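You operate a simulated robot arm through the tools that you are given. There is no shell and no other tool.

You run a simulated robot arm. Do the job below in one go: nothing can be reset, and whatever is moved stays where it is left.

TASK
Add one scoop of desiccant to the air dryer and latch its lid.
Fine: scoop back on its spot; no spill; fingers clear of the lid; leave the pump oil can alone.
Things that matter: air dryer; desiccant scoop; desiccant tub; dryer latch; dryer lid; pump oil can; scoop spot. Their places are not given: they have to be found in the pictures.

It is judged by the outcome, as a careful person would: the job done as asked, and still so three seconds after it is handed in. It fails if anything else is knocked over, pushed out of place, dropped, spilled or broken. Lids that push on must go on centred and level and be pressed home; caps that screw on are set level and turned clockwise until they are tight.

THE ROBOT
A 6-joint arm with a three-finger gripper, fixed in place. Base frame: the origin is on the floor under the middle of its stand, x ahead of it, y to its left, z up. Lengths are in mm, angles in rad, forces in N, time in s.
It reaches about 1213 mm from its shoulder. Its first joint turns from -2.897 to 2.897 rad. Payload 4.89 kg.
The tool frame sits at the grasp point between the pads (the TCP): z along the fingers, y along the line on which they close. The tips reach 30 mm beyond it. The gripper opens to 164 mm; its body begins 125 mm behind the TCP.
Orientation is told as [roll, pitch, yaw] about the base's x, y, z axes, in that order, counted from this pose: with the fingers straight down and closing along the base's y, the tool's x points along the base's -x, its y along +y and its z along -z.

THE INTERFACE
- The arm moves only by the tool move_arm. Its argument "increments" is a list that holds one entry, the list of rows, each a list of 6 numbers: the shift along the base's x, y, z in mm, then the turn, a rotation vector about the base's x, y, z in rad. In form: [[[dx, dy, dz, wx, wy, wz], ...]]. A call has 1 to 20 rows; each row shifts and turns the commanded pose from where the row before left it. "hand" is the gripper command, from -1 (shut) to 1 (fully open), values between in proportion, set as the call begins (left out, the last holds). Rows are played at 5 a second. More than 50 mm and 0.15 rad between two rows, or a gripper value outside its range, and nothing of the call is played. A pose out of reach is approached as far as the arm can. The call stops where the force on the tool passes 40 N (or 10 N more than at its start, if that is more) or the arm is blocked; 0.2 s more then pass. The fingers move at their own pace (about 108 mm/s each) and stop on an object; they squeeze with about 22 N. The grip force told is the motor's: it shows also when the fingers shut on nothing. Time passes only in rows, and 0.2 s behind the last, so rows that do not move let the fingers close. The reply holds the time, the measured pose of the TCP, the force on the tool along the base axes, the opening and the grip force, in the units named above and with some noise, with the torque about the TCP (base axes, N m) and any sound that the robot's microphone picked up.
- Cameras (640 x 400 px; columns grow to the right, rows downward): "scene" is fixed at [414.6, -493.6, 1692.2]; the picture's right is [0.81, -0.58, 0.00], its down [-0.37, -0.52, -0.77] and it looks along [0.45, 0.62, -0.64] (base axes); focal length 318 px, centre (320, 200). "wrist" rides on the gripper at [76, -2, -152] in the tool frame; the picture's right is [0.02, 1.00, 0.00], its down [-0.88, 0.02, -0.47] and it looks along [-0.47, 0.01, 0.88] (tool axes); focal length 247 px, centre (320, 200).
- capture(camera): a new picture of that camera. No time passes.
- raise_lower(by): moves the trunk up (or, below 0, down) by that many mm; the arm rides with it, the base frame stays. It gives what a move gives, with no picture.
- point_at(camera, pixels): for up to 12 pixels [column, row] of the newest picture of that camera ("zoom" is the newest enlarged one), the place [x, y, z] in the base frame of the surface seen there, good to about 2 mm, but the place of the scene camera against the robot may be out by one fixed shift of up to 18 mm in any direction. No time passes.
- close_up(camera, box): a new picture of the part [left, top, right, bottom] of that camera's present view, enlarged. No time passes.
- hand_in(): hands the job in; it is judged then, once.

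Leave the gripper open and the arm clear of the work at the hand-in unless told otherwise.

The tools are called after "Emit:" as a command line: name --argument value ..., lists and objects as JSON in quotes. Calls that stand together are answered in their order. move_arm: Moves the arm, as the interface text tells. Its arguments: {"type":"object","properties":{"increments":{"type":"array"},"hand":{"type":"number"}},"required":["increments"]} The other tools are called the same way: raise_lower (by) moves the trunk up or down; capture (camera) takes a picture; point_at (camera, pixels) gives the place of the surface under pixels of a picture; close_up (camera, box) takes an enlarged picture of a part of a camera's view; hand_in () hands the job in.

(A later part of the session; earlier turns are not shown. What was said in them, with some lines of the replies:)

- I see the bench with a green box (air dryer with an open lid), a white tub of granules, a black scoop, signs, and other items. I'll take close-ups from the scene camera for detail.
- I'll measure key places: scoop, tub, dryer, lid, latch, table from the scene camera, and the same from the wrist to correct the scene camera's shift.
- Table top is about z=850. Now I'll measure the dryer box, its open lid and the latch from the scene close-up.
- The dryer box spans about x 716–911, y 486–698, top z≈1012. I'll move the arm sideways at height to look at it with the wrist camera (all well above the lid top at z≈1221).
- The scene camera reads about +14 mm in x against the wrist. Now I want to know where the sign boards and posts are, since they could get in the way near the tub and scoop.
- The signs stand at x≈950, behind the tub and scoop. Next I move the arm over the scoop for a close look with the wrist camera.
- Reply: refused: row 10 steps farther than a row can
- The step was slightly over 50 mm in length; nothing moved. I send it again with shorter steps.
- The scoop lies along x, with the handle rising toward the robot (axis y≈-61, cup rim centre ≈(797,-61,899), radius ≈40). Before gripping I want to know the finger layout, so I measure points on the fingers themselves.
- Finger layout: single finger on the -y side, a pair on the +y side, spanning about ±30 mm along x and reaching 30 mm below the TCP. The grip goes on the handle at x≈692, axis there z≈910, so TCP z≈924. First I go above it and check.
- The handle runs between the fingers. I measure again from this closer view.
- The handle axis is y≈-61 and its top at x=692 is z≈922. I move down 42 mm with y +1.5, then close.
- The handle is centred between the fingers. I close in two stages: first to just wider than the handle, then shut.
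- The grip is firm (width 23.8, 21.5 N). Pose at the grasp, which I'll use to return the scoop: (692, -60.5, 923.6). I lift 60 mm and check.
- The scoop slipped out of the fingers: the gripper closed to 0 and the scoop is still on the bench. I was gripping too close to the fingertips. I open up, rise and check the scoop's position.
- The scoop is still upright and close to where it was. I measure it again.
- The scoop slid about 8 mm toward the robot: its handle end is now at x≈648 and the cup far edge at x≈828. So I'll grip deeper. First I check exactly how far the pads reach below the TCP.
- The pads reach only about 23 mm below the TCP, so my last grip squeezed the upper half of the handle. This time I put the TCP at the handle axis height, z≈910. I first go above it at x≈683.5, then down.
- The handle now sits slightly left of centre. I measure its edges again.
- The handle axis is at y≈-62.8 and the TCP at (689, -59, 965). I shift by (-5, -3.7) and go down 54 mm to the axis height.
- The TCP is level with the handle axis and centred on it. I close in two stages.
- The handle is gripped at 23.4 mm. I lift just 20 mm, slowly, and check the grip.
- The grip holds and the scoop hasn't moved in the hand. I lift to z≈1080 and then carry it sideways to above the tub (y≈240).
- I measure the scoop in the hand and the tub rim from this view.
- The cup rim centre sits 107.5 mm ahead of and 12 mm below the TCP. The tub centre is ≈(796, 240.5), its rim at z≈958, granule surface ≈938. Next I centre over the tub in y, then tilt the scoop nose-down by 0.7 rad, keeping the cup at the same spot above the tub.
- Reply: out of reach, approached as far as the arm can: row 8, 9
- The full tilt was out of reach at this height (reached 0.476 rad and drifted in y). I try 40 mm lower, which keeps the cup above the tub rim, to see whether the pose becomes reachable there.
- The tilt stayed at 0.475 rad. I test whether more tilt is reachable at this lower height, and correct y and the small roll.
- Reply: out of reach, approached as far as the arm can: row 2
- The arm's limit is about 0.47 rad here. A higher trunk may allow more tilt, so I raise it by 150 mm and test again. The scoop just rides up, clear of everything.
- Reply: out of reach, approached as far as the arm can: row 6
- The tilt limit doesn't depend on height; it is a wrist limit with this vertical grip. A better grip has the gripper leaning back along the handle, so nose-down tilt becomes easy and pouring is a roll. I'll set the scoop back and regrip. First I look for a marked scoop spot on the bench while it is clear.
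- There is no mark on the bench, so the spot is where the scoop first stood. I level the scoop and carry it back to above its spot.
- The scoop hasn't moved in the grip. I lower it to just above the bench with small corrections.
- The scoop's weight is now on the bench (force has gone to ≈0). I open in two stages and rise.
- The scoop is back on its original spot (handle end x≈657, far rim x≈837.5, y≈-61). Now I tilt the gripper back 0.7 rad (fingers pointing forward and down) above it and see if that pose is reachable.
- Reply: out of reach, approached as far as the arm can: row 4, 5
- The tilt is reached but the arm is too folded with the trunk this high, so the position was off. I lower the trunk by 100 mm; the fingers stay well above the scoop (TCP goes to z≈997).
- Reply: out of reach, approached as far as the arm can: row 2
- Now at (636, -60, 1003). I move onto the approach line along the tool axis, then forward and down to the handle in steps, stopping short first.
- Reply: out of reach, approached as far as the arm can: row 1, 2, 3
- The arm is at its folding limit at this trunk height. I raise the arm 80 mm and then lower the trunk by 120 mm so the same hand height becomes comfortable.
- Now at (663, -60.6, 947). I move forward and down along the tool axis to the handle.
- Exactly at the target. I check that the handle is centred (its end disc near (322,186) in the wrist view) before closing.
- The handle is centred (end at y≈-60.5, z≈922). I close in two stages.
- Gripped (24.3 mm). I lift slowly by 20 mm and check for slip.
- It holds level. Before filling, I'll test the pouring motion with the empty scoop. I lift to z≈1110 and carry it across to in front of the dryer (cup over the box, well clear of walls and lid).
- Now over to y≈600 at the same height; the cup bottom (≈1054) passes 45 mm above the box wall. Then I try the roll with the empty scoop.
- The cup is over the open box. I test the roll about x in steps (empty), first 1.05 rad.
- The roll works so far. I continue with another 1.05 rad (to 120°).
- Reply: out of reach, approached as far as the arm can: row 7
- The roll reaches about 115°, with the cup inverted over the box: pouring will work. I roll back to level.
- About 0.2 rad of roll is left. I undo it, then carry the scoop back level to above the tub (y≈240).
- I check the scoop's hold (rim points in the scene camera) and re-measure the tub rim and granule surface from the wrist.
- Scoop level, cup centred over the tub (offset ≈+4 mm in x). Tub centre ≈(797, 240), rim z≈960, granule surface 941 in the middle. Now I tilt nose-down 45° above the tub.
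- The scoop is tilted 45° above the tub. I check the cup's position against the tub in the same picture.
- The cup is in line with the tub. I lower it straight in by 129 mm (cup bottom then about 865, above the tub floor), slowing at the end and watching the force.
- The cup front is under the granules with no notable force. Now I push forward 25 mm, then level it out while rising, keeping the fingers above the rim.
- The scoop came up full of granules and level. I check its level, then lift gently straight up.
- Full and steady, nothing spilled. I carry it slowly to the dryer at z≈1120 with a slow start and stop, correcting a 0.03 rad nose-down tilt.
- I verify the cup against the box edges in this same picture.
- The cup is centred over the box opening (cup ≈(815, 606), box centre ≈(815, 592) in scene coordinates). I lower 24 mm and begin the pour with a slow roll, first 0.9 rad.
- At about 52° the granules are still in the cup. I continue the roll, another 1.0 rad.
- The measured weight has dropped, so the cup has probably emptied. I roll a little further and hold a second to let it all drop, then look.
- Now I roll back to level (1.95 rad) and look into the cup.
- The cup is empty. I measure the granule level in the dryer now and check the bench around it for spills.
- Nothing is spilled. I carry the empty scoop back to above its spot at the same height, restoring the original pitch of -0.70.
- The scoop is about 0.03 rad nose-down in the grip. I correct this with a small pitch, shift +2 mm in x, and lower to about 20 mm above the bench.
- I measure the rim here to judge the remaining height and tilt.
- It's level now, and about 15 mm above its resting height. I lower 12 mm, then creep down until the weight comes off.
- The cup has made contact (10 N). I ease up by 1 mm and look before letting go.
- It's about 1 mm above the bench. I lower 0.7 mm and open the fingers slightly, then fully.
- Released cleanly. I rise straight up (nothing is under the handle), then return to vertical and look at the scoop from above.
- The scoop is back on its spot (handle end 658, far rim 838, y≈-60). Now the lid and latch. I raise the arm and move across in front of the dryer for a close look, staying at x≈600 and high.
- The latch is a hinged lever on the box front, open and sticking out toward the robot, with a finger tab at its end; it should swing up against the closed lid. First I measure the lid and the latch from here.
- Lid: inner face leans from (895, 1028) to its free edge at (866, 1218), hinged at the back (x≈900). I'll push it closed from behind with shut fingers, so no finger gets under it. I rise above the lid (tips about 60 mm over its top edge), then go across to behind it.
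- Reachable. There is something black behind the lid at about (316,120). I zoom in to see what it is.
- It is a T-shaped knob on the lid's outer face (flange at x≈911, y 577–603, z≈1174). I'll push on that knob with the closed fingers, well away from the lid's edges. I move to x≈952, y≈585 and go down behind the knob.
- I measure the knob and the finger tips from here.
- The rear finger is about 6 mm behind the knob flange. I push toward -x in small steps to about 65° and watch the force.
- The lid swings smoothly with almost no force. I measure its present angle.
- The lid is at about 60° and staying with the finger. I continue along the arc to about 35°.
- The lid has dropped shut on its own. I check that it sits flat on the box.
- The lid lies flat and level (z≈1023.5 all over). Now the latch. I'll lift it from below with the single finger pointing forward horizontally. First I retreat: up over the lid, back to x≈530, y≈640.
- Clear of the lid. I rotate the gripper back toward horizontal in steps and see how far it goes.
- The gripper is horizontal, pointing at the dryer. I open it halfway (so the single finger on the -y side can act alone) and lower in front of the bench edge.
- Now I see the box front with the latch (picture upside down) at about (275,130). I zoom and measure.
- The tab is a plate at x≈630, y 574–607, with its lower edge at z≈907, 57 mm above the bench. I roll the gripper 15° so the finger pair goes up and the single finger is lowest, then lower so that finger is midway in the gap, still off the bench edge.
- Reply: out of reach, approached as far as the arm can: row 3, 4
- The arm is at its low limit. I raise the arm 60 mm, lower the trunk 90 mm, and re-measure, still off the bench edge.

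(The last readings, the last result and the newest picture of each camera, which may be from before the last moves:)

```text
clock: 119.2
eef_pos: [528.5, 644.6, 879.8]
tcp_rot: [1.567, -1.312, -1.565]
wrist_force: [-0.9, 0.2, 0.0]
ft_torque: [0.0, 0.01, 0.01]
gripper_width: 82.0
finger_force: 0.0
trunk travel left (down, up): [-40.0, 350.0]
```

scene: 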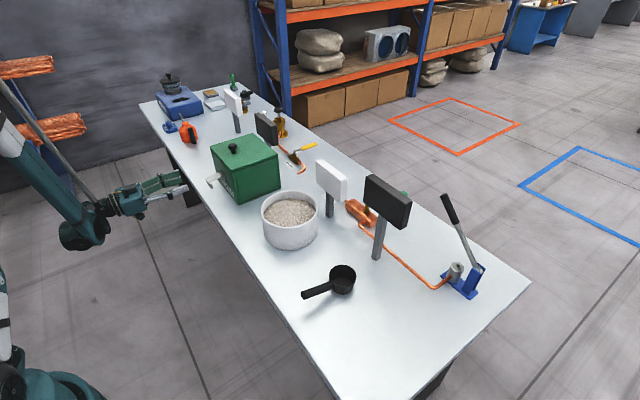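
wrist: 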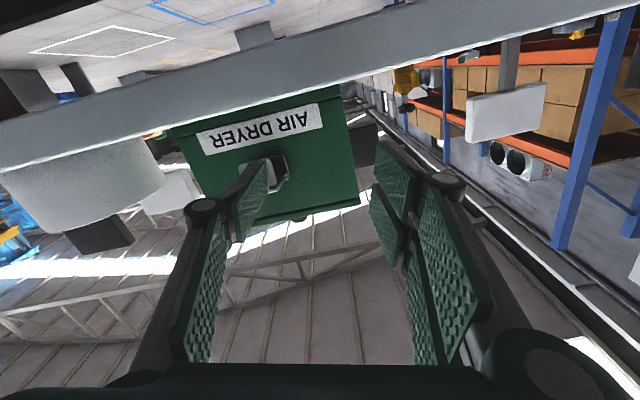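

Now at z≈880. I raise to 893.5 and check the single finger against the tab and bench.

Emit:
move_arm --increments '[[[0, 0, 13.5, 0, 0, 0], [0, 0, 0, 0, 0, 0]]]'

Emit:
capture --camera "wrist"

Emit:
close_up --camera "wrist" --box '[150, 60, 410, 240]'

Emit:
close_up --camera "scene" --box '[140, 140, 260, 230]'

```text
clock: 119.8
eef_pos: [530.3, 642.9, 894.2]
tcp_rot: [1.567, -1.313, -1.565]
wrist_force: [0.0, -0.5, 0.5]
ft_torque: [0.01, -0.03, 0.03]
gripper_width: 82.0
finger_force: 0.1
trunk travel left (down, up): [-40.0, 350.0]
```

```text
taken
```

wrist: 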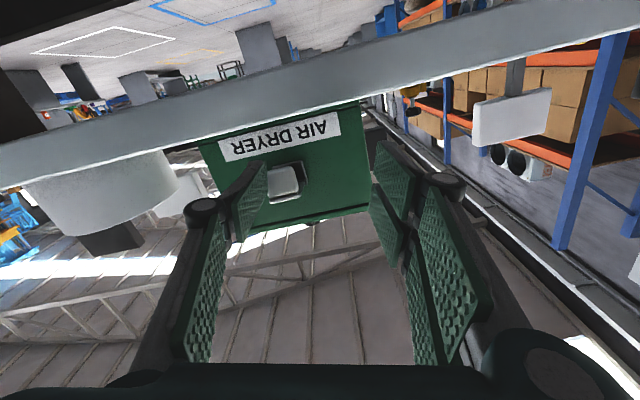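

```text
2.22 times, centred on (280, 150) of wrist
```

zoom: 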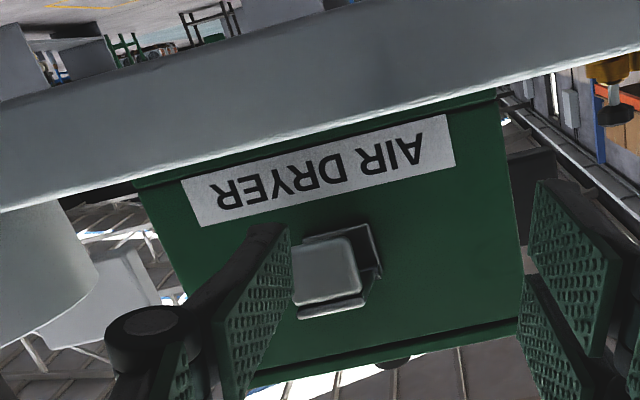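

```text
4.44 times, centred on (200, 185) of scene
```

zoom: 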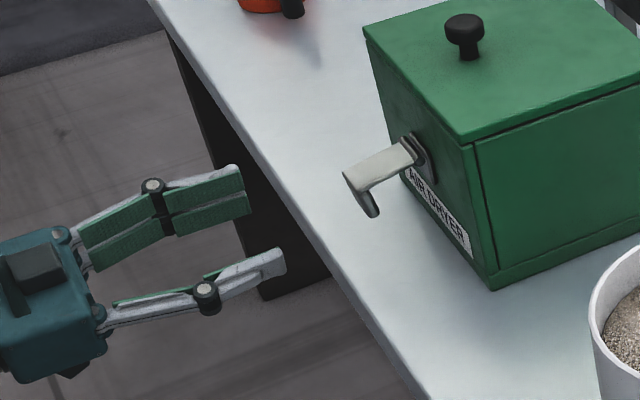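

I measure the single finger's tip and edges from both pictures.

Emit:
point_at --camera "wrist" --pixels '[[265, 166], [266, 190], [262, 164], [250, 170], [240, 195], [233, 240], [245, 240], [283, 182], [278, 168], [300, 190]]'

Emit:
point_at --camera "zoom" --pixels '[[283, 262], [275, 252], [265, 275], [240, 285], [240, 262], [240, 215], [235, 170], [247, 205], [375, 210], [345, 175], [300, 300], [205, 295]]'

```text
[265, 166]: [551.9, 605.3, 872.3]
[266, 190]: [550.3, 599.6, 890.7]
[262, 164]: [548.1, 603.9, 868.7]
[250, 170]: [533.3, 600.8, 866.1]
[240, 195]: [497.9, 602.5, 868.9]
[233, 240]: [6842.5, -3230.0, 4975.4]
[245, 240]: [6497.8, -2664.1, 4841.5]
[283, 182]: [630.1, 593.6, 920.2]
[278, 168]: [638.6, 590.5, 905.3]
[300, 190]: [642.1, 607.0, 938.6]
```

```text
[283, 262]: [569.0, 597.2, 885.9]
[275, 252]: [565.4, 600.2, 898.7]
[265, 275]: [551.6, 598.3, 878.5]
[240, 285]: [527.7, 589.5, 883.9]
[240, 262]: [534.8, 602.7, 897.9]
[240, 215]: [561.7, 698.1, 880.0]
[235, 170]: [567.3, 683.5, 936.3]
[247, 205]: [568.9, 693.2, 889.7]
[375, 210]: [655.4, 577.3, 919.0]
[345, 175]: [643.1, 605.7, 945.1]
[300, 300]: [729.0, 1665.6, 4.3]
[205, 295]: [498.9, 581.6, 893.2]
```

The finger occupies z≈866–894: 12 mm under the tab's lower edge (906) and 16 mm above the bench. I slide it forward 95 mm under the tab.

Emit:
move_arm --increments '[[[20, 0, 0, 0, 0, 0], [20, 0, 0, 0, 0, 0], [20, 0, 0, 0, 0, 0], [20, 0, 0, 0, 0, 0], [15, 0, 0, 0, 0, 0], [0, 0, 0, 0, 0, 0]]]'

Emit:
capture --camera "wrist"

Emit:
close_up --camera "scene" --box '[160, 140, 280, 230]'

```text
clock: 121.2
eef_pos: [624.8, 644.5, 893.3]
tcp_rot: [1.567, -1.311, -1.567]
wrist_force: [-0.9, -0.9, 0.1]
ft_torque: [-0.01, 0.01, -0.01]
gripper_width: 82.1
finger_force: 0.2
trunk travel left (down, up): [-40.0, 350.0]
```

```text
taken
```

wrist: 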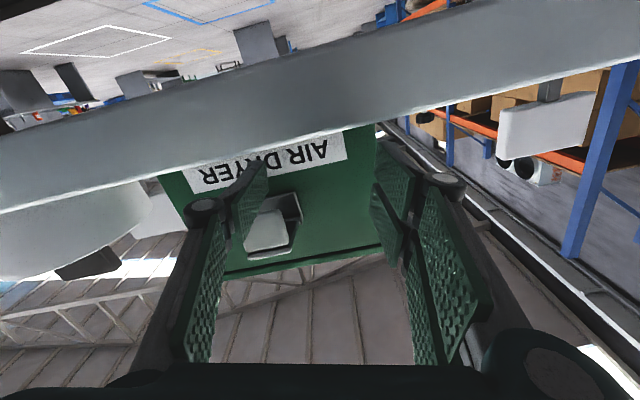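

```text
4.44 times, centred on (220, 185) of scene
```

zoom: 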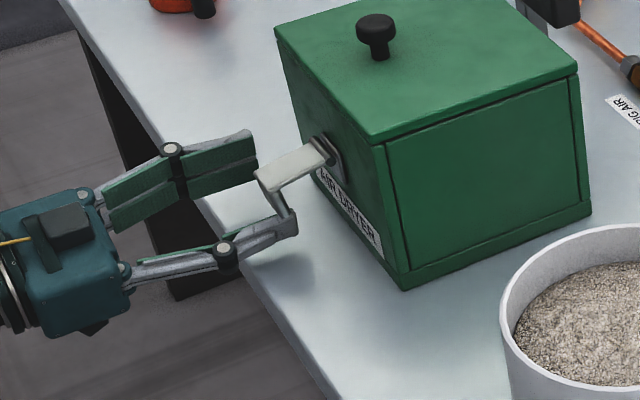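

The finger lies under the tab. I raise it slowly by 40 mm and check that the latch swings up.

Emit:
move_arm --increments '[[[0, 0, 6, 0, 0, 0], [0, 0, 6, 0, 0, 0], [0, 0, 6, 0, 0, 0], [0, 0, 6, 0, 0, 0], [0, 0, 8, 0, 0, 0], [0, 0, 8, 0, 0, 0], [0, 0, 0, 0, 0, 0]]]'

Emit:
capture --camera "wrist"

Emit:
close_up --camera "scene" --box '[160, 140, 280, 230]'

```text
clock: 122.8
eef_pos: [624.1, 642.5, 934.2]
tcp_rot: [1.567, -1.314, -1.566]
wrist_force: [-0.9, -0.4, 0.0]
ft_torque: [0.03, -0.03, -0.01]
gripper_width: 81.9
finger_force: 0.2
trunk travel left (down, up): [-40.0, 350.0]
```

```text
taken
```

wrist: 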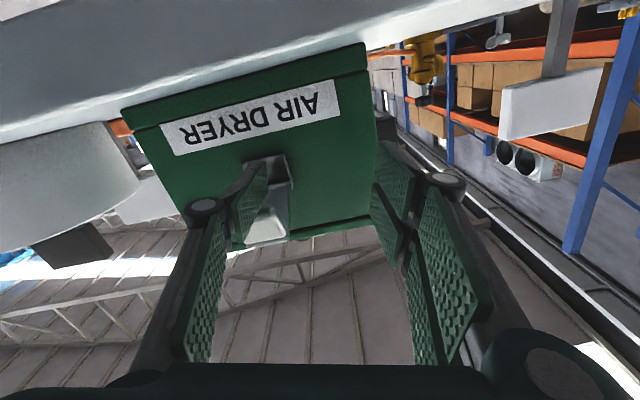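

```text
4.44 times, centred on (220, 185) of scene
```

zoom: 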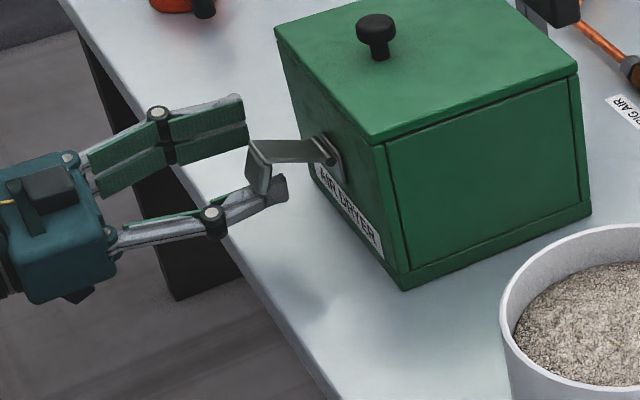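

The latch swings up freely. I continue raising by another 55 mm.

Emit:
move_arm --increments '[[[0, 0, 8, 0, 0, 0], [0, 0, 8, 0, 0, 0], [0, 0, 8, 0, 0, 0], [0, 0, 8, 0, 0, 0], [0, 0, 8, 0, 0, 0], [0, 0, 8, 0, 0, 0], [0, 0, 7, 0, 0, 0], [0, 0, 0, 0, 0, 0]]]'

Emit:
capture --camera "wrist"

Emit:
close_up --camera "scene" --box '[160, 140, 280, 230]'

```text
clock: 124.6
eef_pos: [623.5, 643.3, 989.1]
tcp_rot: [1.567, -1.311, -1.566]
wrist_force: [-0.5, 0.7, -1.6]
ft_torque: [0.01, 0.0, 0.0]
gripper_width: 82.0
finger_force: 0.2
trunk travel left (down, up): [-40.0, 350.0]
```

```text
taken
```

wrist: 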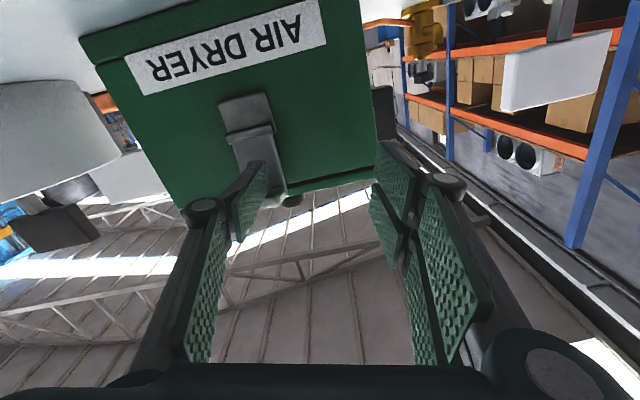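

```text
4.44 times, centred on (220, 185) of scene
```

zoom: 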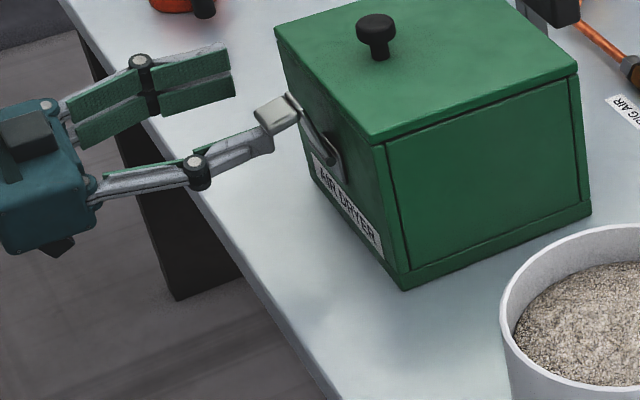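

The lever is now about 65–70° up, with the tab resting on the finger. Now I push forward (+x) beneath the tab against the lever, in small steps, watching the force.

Emit:
move_arm --increments '[[[6, 0, 0, 0, 0, 0], [6, 0, 0, 0, 0, 0], [5, 0, 0, 0, 0, 0], [4, 0, 0, 0, 0, 0], [3, 0, 0, 0, 0, 0], [3, 0, 0, 0, 0, 0], [0, 0, 0, 0, 0, 0]]]'

Emit:
capture --camera "wrist"

Emit:
close_up --camera "scene" --box '[170, 140, 280, 220]'

```text
clock: 126.2
eef_pos: [650.7, 643.5, 987.1]
tcp_rot: [1.567, -1.313, -1.567]
wrist_force: [-0.4, 0.3, 0.0]
ft_torque: [0.02, -0.03, 0.01]
gripper_width: 82.1
finger_force: 0.1
trunk travel left (down, up): [-40.0, 350.0]
```

```text
taken
```

wrist: 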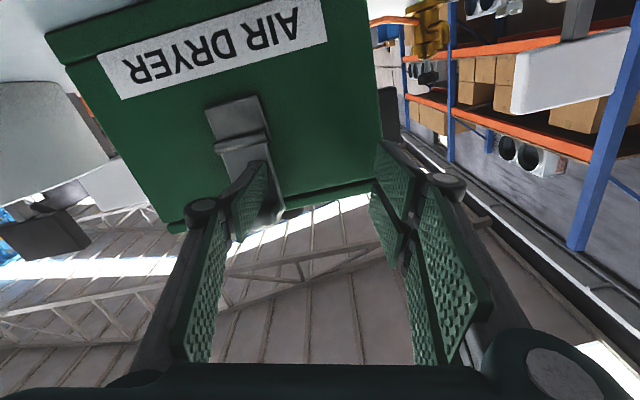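

```text
5.00 times, centred on (225, 180) of scene
```

zoom: 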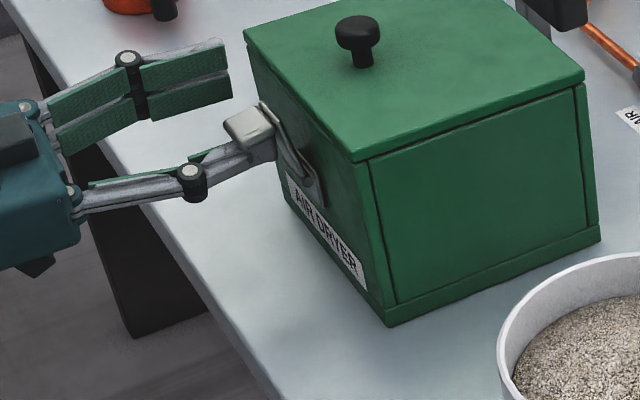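

The lever is nearly upright. I push on in 2–3 mm steps, listening for a click and watching the force.

Emit:
move_arm --increments '[[[3, 0, 0, 0, 0, 0], [3, 0, 0, 0, 0, 0], [2, 0, 0, 0, 0, 0], [2, 0, 0, 0, 0, 0], [0, 0, 0, 0, 0, 0]]]'

Emit:
close_up --camera "scene" --box '[170, 140, 280, 220]'

Emit:
capture --camera "wrist"

```text
clock: 127.4
eef_pos: [660.0, 643.7, 988.2]
tcp_rot: [1.566, -1.311, -1.567]
wrist_force: [-24.7, -4.6, -9.2]
ft_torque: [0.38, 0.64, -1.24]
gripper_width: 88.7
finger_force: 6.6
trunk travel left (down, up): [-40.0, 350.0]
```

```text
5.00 times, centred on (225, 180) of scene
```

zoom: 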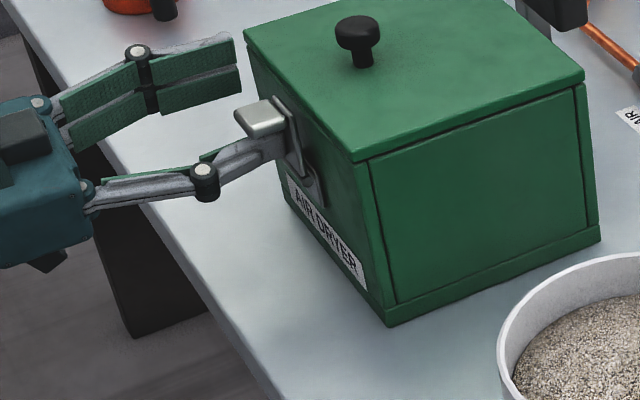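

```text
taken
```

wrist: 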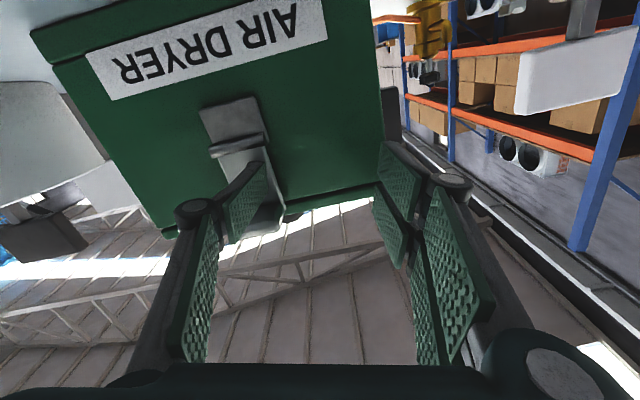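

The force rose to 25 N with the lever almost upright. I ease off and measure the lever's angle and whether the box has moved.

Emit:
point_at --camera "zoom" --pixels '[[265, 103], [284, 100], [240, 120], [252, 132], [284, 120], [292, 140], [302, 165], [318, 195], [300, 100], [250, 40], [355, 160], [325, 200]]'

Emit:
point_at --camera "wrist" --pixels '[[222, 105], [235, 125], [240, 150], [250, 170], [280, 205], [265, 222], [278, 225], [215, 150], [265, 140], [330, 195], [180, 220], [300, 100]]'

```text
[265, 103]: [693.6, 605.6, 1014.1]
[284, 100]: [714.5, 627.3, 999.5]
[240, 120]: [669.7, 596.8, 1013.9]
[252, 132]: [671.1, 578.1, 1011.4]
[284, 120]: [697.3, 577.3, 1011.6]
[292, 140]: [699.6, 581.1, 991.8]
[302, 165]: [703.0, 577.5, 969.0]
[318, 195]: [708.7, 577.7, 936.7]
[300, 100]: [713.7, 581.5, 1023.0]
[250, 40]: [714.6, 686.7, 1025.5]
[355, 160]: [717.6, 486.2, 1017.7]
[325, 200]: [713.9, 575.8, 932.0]
```

```text
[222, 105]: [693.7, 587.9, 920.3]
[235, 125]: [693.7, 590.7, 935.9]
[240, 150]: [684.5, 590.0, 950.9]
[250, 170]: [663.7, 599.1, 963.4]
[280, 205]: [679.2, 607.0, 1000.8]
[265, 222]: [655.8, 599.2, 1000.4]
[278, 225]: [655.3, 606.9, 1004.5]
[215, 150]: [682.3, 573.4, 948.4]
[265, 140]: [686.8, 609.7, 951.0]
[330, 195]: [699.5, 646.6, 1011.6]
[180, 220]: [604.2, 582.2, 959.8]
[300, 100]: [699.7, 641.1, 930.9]
```

The lever is at about 84° and still 10 mm short of the lid's front edge; it resists like a detent. I shift the finger up 10 mm under the tab for better leverage and push on in small steps.

Emit:
move_arm --increments '[[[-2, 0, 5, 0, 0, 0], [0, 0, 5, 0, 0, 0], [1.5, 0, 0, 0, 0, 0], [1.5, 0, 0, 0, 0, 0], [1.5, 0, 0, 0, 0, 0], [1.5, 0, 0, 0, 0, 0], [0, 0, 0, 0, 0, 0]]]'

Emit:
close_up --camera "scene" --box '[170, 140, 280, 220]'

```text
clock: 128.5
eef_pos: [660.5, 645.0, 998.0]
tcp_rot: [1.561, -1.311, -1.561]
wrist_force: [-21.0, -2.7, -10.4]
ft_torque: [0.4, 0.64, -1.07]
gripper_width: 87.9
finger_force: 6.3
trunk travel left (down, up): [-40.0, 350.0]
stopped in row 5: the force on the tool passed its limit at 42 N (the readings are from after the stop); the commanded pose is now the measured one
```

```text
5.00 times, centred on (225, 180) of scene
```

zoom: 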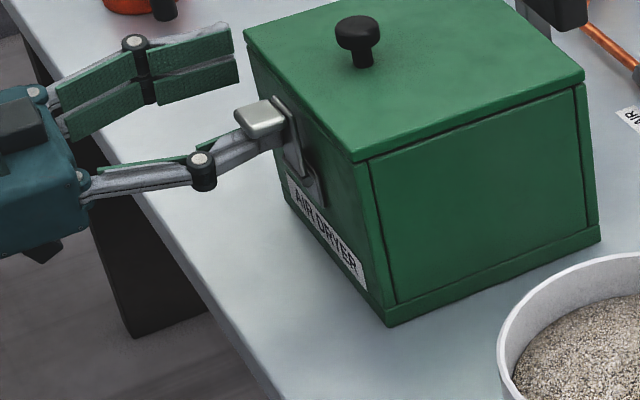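

The force limit stopped the move at 42 N and the lever didn't move further: it may already be at its end stop. I look closely at the latch from the scene camera.

Emit:
close_up --camera "scene" --box '[210, 150, 250, 190]'

Emit:
capture --camera "wrist"

Emit:
close_up --camera "wrist" --box '[160, 70, 340, 250]'

```text
10.00 times, centred on (230, 170) of scene
```

zoom: 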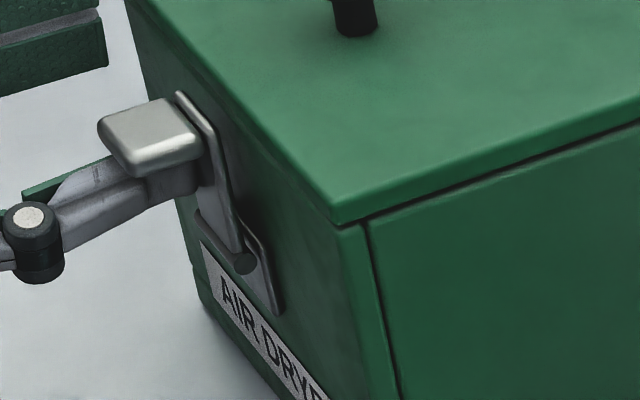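

```text
taken
```

wrist: 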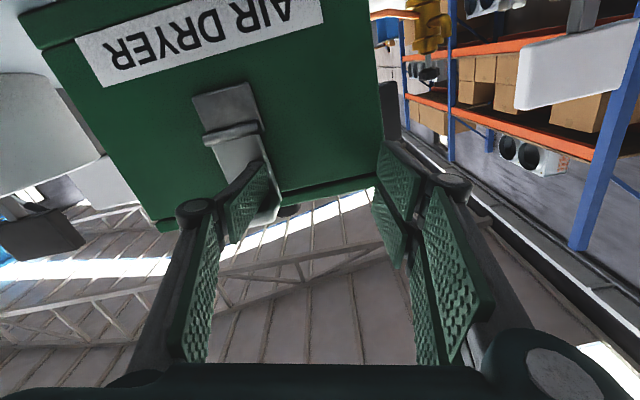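

```text
2.22 times, centred on (250, 160) of wrist
```

zoom: 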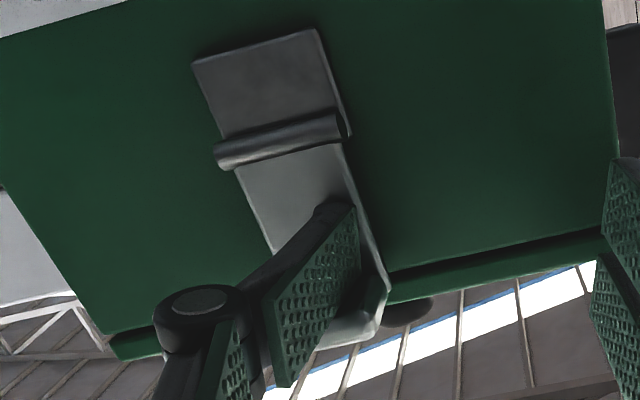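

I measure the lever against its plate and the lid edge.

Emit:
close_up --camera "scene" --box '[210, 150, 250, 190]'

Emit:
point_at --camera "zoom" --pixels '[[183, 96], [200, 120], [225, 170], [232, 210], [240, 235], [265, 260], [275, 300], [245, 262], [105, 125], [150, 155], [250, 150], [230, 110]]'

Emit:
point_at --camera "wrist" --pixels '[[228, 140], [240, 150], [248, 160], [270, 190], [275, 205], [252, 222], [265, 215], [225, 110], [300, 190], [330, 190], [350, 186], [345, 150]]'

```text
10.00 times, centred on (230, 170) of scene
```

zoom: 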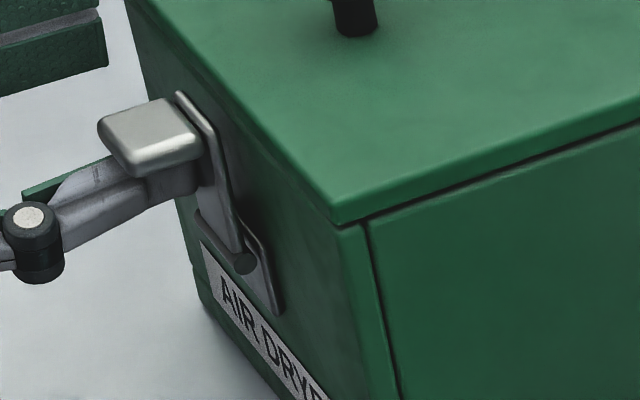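

```text
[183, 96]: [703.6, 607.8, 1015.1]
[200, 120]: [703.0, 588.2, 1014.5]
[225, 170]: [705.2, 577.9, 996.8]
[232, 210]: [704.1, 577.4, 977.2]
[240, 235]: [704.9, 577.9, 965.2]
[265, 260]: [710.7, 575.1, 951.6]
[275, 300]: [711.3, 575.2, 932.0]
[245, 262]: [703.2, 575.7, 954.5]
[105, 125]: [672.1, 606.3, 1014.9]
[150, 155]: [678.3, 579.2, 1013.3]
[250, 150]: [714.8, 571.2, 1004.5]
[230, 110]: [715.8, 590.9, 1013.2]
```

```text
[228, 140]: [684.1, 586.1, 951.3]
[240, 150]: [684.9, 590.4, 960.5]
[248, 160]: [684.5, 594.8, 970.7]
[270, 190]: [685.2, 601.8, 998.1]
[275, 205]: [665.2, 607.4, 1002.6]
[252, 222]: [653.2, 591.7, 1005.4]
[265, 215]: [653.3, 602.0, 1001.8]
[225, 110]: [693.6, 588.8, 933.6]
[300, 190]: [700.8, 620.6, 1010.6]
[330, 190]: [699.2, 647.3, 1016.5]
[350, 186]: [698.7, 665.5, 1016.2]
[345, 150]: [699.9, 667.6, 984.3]
```

The lever is now vertical against the box (outer face x≈685 at all heights), so it did move home in that last push. I back the finger off slowly and see if it stays up.

Emit:
move_arm --increments '[[[-3, 0, -2, 0, 0, 0], [-4, 0, -2, 0, 0, 0], [-5, 0, -2, 0, 0, 0], [0, 0, 0, 0, 0, 0], [0, 0, 0, 0, 0, 0]]]'

Emit:
close_up --camera "scene" --box '[200, 145, 250, 195]'

Emit:
capture --camera "wrist"

```text
clock: 129.7
eef_pos: [648.9, 643.7, 992.6]
tcp_rot: [1.565, -1.313, -1.564]
wrist_force: [-0.4, 0.6, 0.3]
ft_torque: [0.01, 0.0, 0.0]
gripper_width: 82.1
finger_force: 0.1
trunk travel left (down, up): [-40.0, 350.0]
```

```text
8.00 times, centred on (225, 170) of scene
```

zoom: 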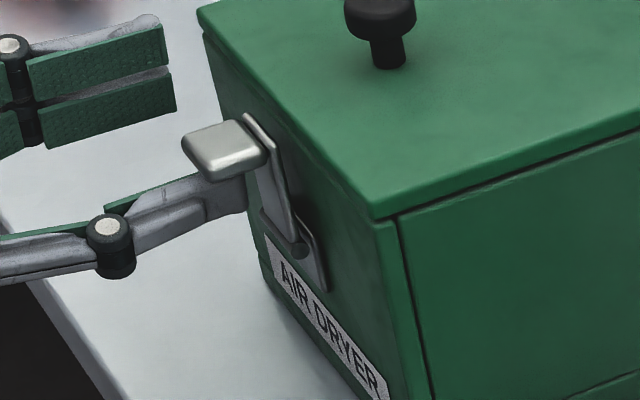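

```text
taken
```

wrist: 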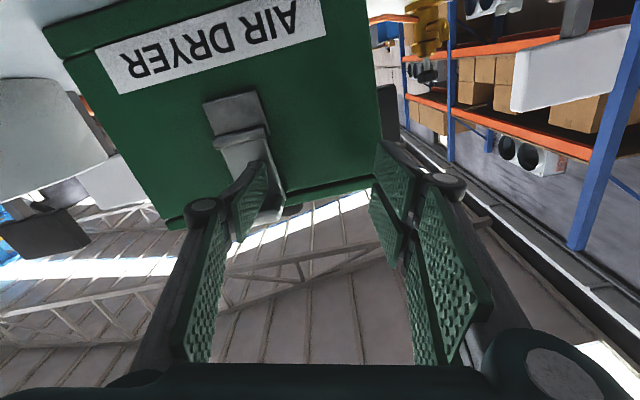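

The finger no longer touches and the lever seems to stay up. I measure its lean again.

Emit:
point_at --camera "zoom" --pixels '[[249, 116], [265, 160], [275, 190], [282, 220], [190, 145], [225, 175], [300, 240], [320, 285]]'

Emit:
point_at --camera "wrist" --pixels '[[240, 140], [245, 150], [252, 160], [276, 190], [278, 205], [262, 220], [275, 218], [235, 110]]'

```text
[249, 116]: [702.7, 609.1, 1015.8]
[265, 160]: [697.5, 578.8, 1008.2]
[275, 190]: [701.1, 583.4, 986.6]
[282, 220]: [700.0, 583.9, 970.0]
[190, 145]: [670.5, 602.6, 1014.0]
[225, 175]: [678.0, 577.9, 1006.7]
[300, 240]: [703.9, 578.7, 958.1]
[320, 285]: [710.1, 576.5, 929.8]
```

```text
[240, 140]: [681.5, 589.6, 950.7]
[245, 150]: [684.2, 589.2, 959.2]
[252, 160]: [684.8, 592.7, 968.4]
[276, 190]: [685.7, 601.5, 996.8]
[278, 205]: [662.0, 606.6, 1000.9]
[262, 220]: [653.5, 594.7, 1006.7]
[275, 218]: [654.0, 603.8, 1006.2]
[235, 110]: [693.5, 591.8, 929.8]
```

The lever stays vertical on its own. I lower the finger slightly and draw straight back clear of the latch and bench.

Emit:
move_arm --increments '[[[-5, 0, -6, 0, 0, 0], [-20, 0, 0, 0, 0, 0], [-30, 0, 0, 0, 0, 0], [-35, 0, 0, 0, 0, 0], [-35, 0, 0, 0, 0, 0], [0, 0, 0, 0, 0, 0]]]'

Emit:
capture --camera "wrist"

Emit:
close_up --camera "scene" --box '[195, 135, 285, 210]'

```text
clock: 131.1
eef_pos: [525.7, 645.0, 986.6]
tcp_rot: [1.561, -1.313, -1.56]
wrist_force: [0.6, 0.0, -0.1]
ft_torque: [-0.03, -0.01, 0.01]
gripper_width: 81.7
finger_force: 0.1
trunk travel left (down, up): [-40.0, 350.0]
```

```text
taken
```

wrist: 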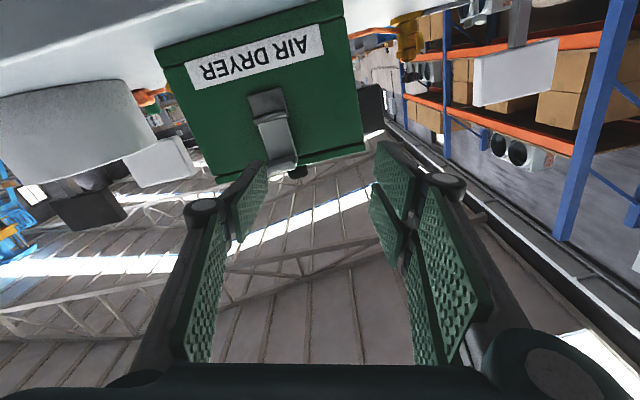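

```text
5.33 times, centred on (240, 172) of scene
```

zoom: 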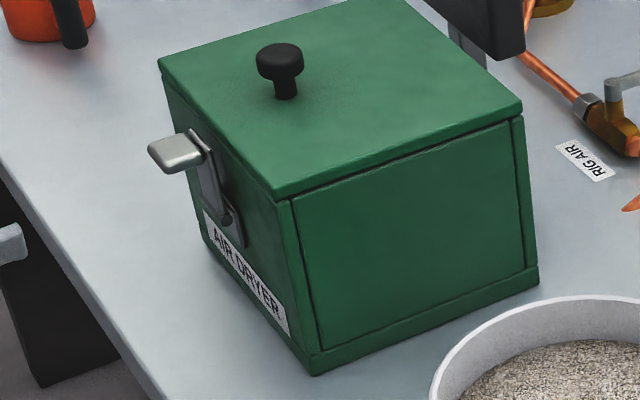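

The latch stands upright against the closed lid with the fingers clear. I raise the arm straight up, undo the roll and bring the gripper back to vertical, open, away from the bench.

Emit:
move_arm --increments '[[[-10, 0, 40, 0, 0, 0], [0, 0, 45, 0, 0, 0], [0, 0, 45, 0, 0, 0], [0, 0, 30, 0, 0, 0], [0, 0, 0, -0.13, 0, 0], [0, 0, 0, -0.13, 0, 0], [0, 0, 0, 0, 0.143, 0], [0, 0, 0, 0, 0.143, 0], [0, 0, 0, 0, 0.143, 0], [0, 0, 0, 0, 0.143, 0], [0, 0, 0, 0, 0.143, 0], [0, 0, 0, 0, 0.143, 0], [0, 0, 0, 0, 0.143, 0], [0, 0, 0, 0, 0.143, 0], [0, 0, 0, 0, 0.143, 0], [0, 0, 0, 0, 0.143, 0], [0, 0, 0, 0, 0.135, 0], [0, 0, 0, 0, 0, 0], [0, 0, 0, 0, 0, 0]]]' --hand 0

Emit:
capture --camera "wrist"

Emit:
capture --camera "scene"

```text
clock: 132.2
eef_pos: [550.1, 718.0, 1104.7]
tcp_rot: [1.563, -1.336, -1.577]
wrist_force: [0.2, 0.8, 0.3]
ft_torque: [0.03, -0.01, 0.0]
gripper_width: 82.2
finger_force: 0.1
trunk travel left (down, up): [-40.0, 350.0]
stopped in row 5: the arm was blocked; the commanded pose is now the measured one
```

```text
taken
```

wrist: 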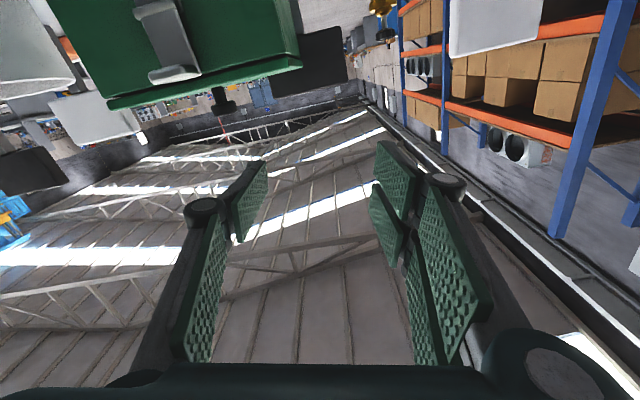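

```text
taken
```

scene: 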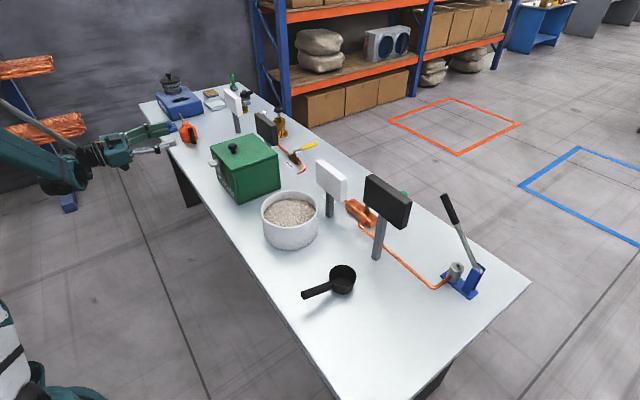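

The arm hit an internal limit and drifted to y≈718 (nothing touched). I raise the trunk back by 160 mm to its starting height, which lifts everything clear.

Emit:
raise_lower --by 160

Emit:
capture --camera "scene"

```text
clock: 134.0
eef_pos: [548.7, 717.7, 1265.5]
tcp_rot: [1.561, -1.336, -1.572]
wrist_force: [0.5, -0.1, 0.6]
ft_torque: [0.0, 0.01, -0.02]
gripper_width: 82.2
finger_force: 0.1
trunk travel left (down, up): [-200.0, 190.0]
```

```text
taken
```

scene: 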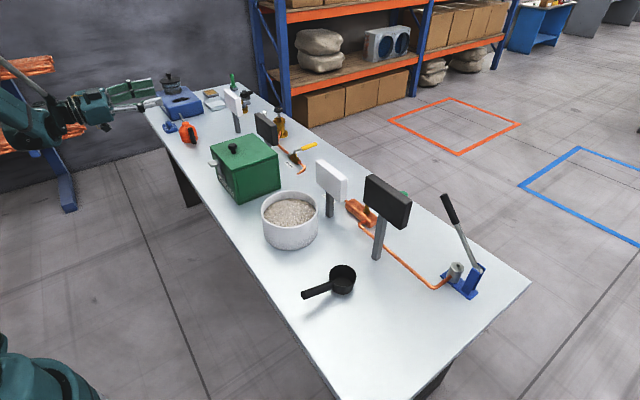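

Now well above the bench at z≈1265. I turn the gripper back toward vertical in small steps and check for drift.

Emit:
move_arm --increments '[[[0, 0, 0, 0, 0.1, 0], [0, 0, 0, 0, 0.1, 0], [0, 0, 0, 0, 0.1, 0], [0, 0, 0, 0, 0.1, 0], [0, 0, 0, 0, 0, 0]]]'

```text
clock: 135.4
eef_pos: [578.0, 758.6, 1243.9]
tcp_rot: [0.489, -1.11, -0.564]
wrist_force: [0.7, -0.3, -0.7]
ft_torque: [0.03, -0.03, 0.03]
gripper_width: 82.1
finger_force: 0.2
trunk travel left (down, up): [-200.0, 190.0]
stopped in row 5: the arm was blocked; the commanded pose is now the measured one
```

It drifts and reports blocked, likely passing near a wrist singularity. I let it settle with still rows and read the pose again.

Emit:
move_arm --increments '[[[0, 0, 0, 0, 0, 0], [0, 0, 0, 0, 0, 0], [0, 0, 0, 0, 0, 0]]]'

Emit:
capture --camera "scene"

Emit:
capture --camera "wrist"

```text
clock: 136.2
eef_pos: [576.7, 757.2, 1242.7]
tcp_rot: [0.49, -1.109, -0.565]
wrist_force: [0.4, -0.8, 0.6]
ft_torque: [0.02, 0.04, 0.05]
gripper_width: 81.8
finger_force: 0.1
trunk travel left (down, up): [-200.0, 190.0]
```

```text
taken
```

scene: 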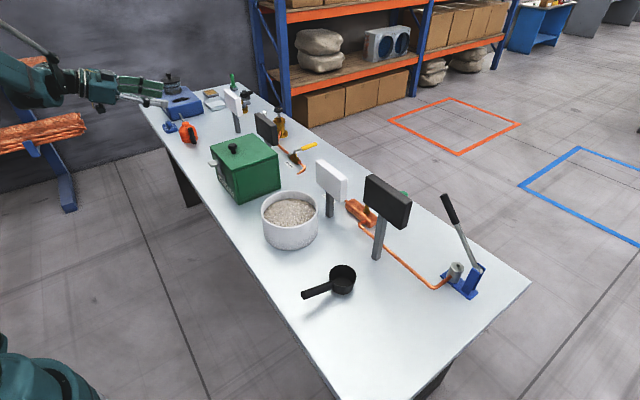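

```text
taken
```

wrist: 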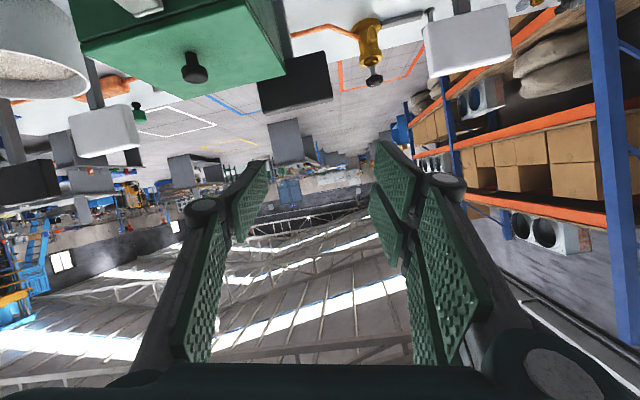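

The arm is clear of everything now. I check the final state: lid level, latch angle, and the box place.

Emit:
close_up --camera "scene" --box '[195, 125, 295, 210]'

Emit:
point_at --camera "zoom" --pixels '[[180, 88], [300, 220], [500, 148], [375, 40], [300, 140], [265, 150], [232, 180], [243, 205], [225, 165], [190, 185], [300, 395], [265, 250]]'

Emit:
point_at --camera "wrist" --pixels '[[120, 60], [250, 60], [90, 30], [270, 75], [150, 75], [230, 20]]'

```text
4.71 times, centred on (245, 168) of scene
```

zoom: 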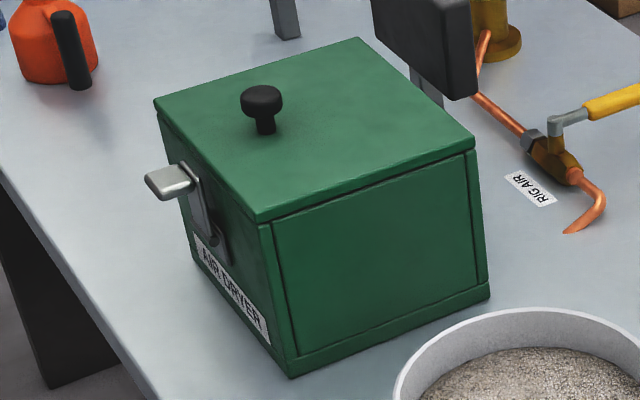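

```text
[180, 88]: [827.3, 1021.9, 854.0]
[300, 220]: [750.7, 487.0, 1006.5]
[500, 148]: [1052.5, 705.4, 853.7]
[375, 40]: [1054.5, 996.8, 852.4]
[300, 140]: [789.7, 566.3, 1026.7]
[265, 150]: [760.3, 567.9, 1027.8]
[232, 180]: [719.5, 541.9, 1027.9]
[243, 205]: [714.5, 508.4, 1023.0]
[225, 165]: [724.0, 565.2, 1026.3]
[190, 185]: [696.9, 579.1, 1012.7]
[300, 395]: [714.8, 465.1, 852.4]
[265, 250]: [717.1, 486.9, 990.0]
```

```text
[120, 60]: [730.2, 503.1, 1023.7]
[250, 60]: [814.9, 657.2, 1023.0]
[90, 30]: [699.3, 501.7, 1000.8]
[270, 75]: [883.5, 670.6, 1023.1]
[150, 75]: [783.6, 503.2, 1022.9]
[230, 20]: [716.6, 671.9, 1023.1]
```

The lid is level at z≈1023 and the box hasn't moved. I look once more closely at the latch.

Emit:
close_up --camera "scene" --box '[210, 150, 250, 190]'

Emit:
point_at --camera "zoom" --pixels '[[183, 96], [200, 122], [206, 150], [215, 180], [222, 205], [230, 235], [245, 262], [110, 140], [150, 170], [232, 190], [265, 260], [280, 305]]'

```text
10.00 times, centred on (230, 170) of scene
```

zoom: 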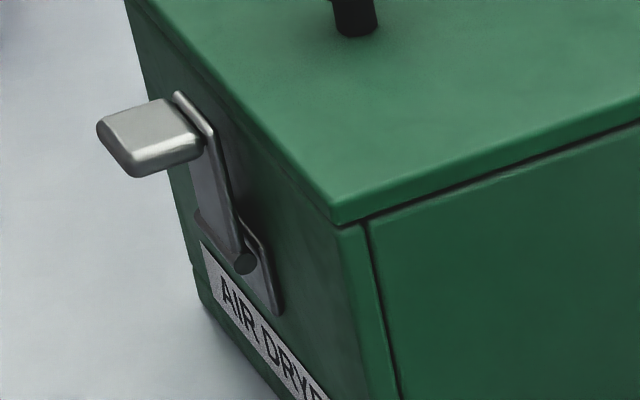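

```text
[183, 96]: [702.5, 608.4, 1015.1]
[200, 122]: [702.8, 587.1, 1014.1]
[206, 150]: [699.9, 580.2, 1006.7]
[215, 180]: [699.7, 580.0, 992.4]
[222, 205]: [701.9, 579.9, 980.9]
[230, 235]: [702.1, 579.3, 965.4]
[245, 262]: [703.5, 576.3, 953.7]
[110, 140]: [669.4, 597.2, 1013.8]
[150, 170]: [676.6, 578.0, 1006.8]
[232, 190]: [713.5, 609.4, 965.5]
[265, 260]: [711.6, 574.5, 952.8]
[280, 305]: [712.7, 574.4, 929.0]
```

The latch is upright in the same place as when pressed home. I open the gripper fully and raise the trunk another 100 mm so the arm is well clear of the work.

Emit:
raise_lower --by 100

Emit:
move_arm --increments '[[[0, 0, 0, 0, 0, 0], [0, 0, 0, 0, 0, 0], [0, 0, 0, 0, 0, 0], [0, 0, 0, 0, 0, 0]]]' --hand 1

Emit:
capture --camera "scene"

Emit:
close_up --camera "scene" --box '[190, 120, 410, 320]'

Emit:
capture --camera "wrist"

```text
clock: 137.6
eef_pos: [577.2, 757.2, 1343.2]
tcp_rot: [0.487, -1.11, -0.562]
wrist_force: [0.4, 0.5, 0.0]
ft_torque: [-0.03, -0.02, 0.0]
gripper_width: 82.3
finger_force: 0.1
trunk travel left (down, up): [-300.0, 90.0]
```

```text
clock: 138.6
eef_pos: [577.1, 758.1, 1344.1]
tcp_rot: [0.488, -1.111, -0.561]
wrist_force: [0.2, 0.1, -0.8]
ft_torque: [-0.03, 0.0, 0.0]
gripper_width: 164.0
finger_force: 0.0
trunk travel left (down, up): [-300.0, 90.0]
```

```text
taken
```

scene: 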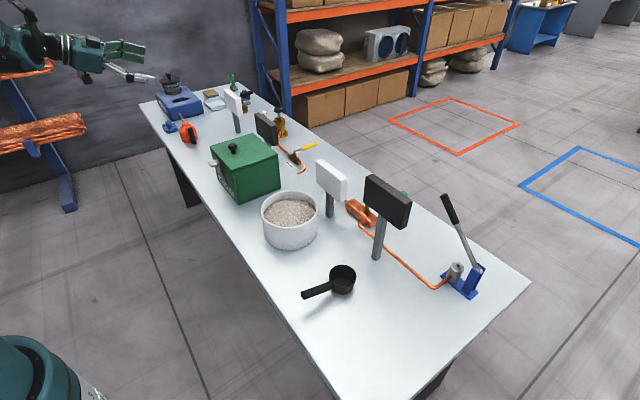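

```text
2.00 times, centred on (300, 220) of scene
```

zoom: 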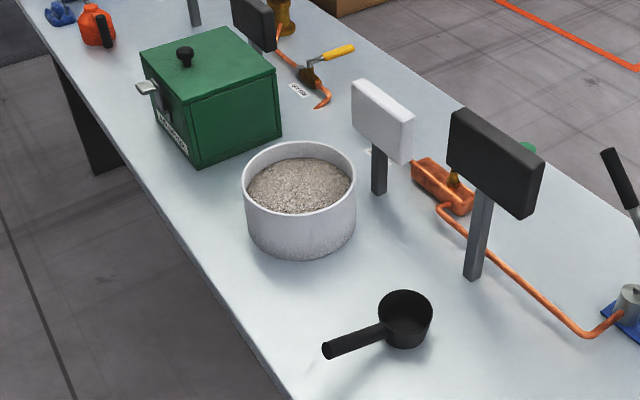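

```text
taken
```

wrist: 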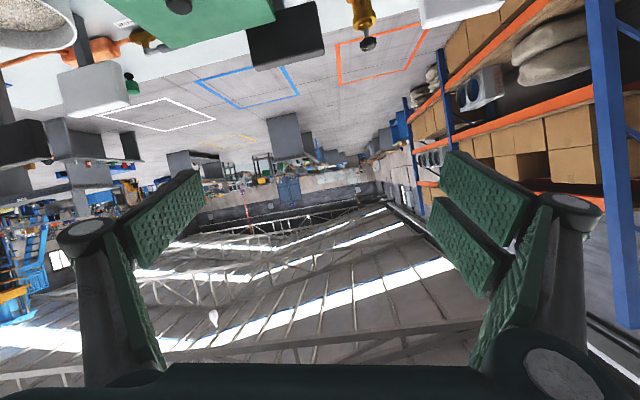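

Everything looks in place. One last check for stray granules around the tub, scoop and dryer.

Emit:
close_up --camera "scene" --box '[260, 230, 400, 340]'

Emit:
close_up --camera "scene" --box '[180, 150, 340, 270]'

```text
3.64 times, centred on (330, 285) of scene
```

zoom: 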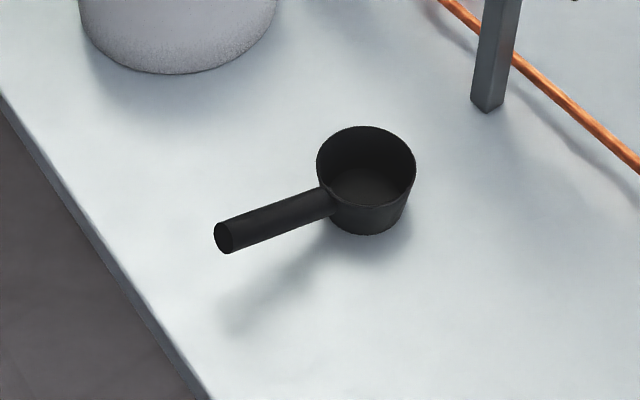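

```text
3.33 times, centred on (260, 210) of scene
```

zoom: 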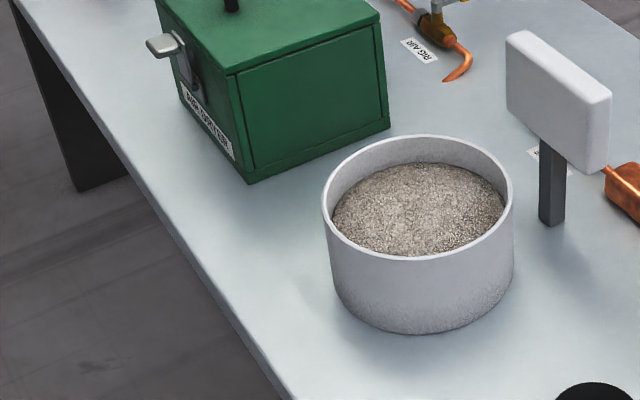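

The bench is clean: no spilled granules, and the scoop is empty and back on its spot. The dryer lid is shut with its latch upright, the oil can is untouched, the gripper is open and the arm is clear. I hand the job in.

Emit:
hand_in

```text
The job is handed in.
```

One scoop of desiccant went into the air dryer, the lid is closed, and its latch is swung up.

- **Desiccant:** the scoop came out of the tub full, was tipped over the open dryer, and was empty afterwards. I saw no granules on the bench. The level inside the dryer did not measurably change, so the evidence is the full scoop going in and the empty one coming out.
- **Lid:** it measured level at the same height across its top. I pushed it by its knob from behind. At some point below about 60° it dropped the rest of the way on its own, so it was not lowered under control to the end.
- **Latch:** I pushed the lever up until it was vertical and stopped against about 42 N. It stayed there when I let go. No click was reported, so I judged it latched from its position and the stop.
- **Scoop:** it is back on its original spot, within about 2 mm. My first grip slipped and slid it about 8 mm along the bench, so I set it back and took a different grip.
- **Everything else:** the oil can looks unmoved, the dryer box did not shift, and nothing was knocked over. The arm drifted and twice reported being blocked as it withdrew, but it read no contact force. It ended well above the bench with the gripper fully open.
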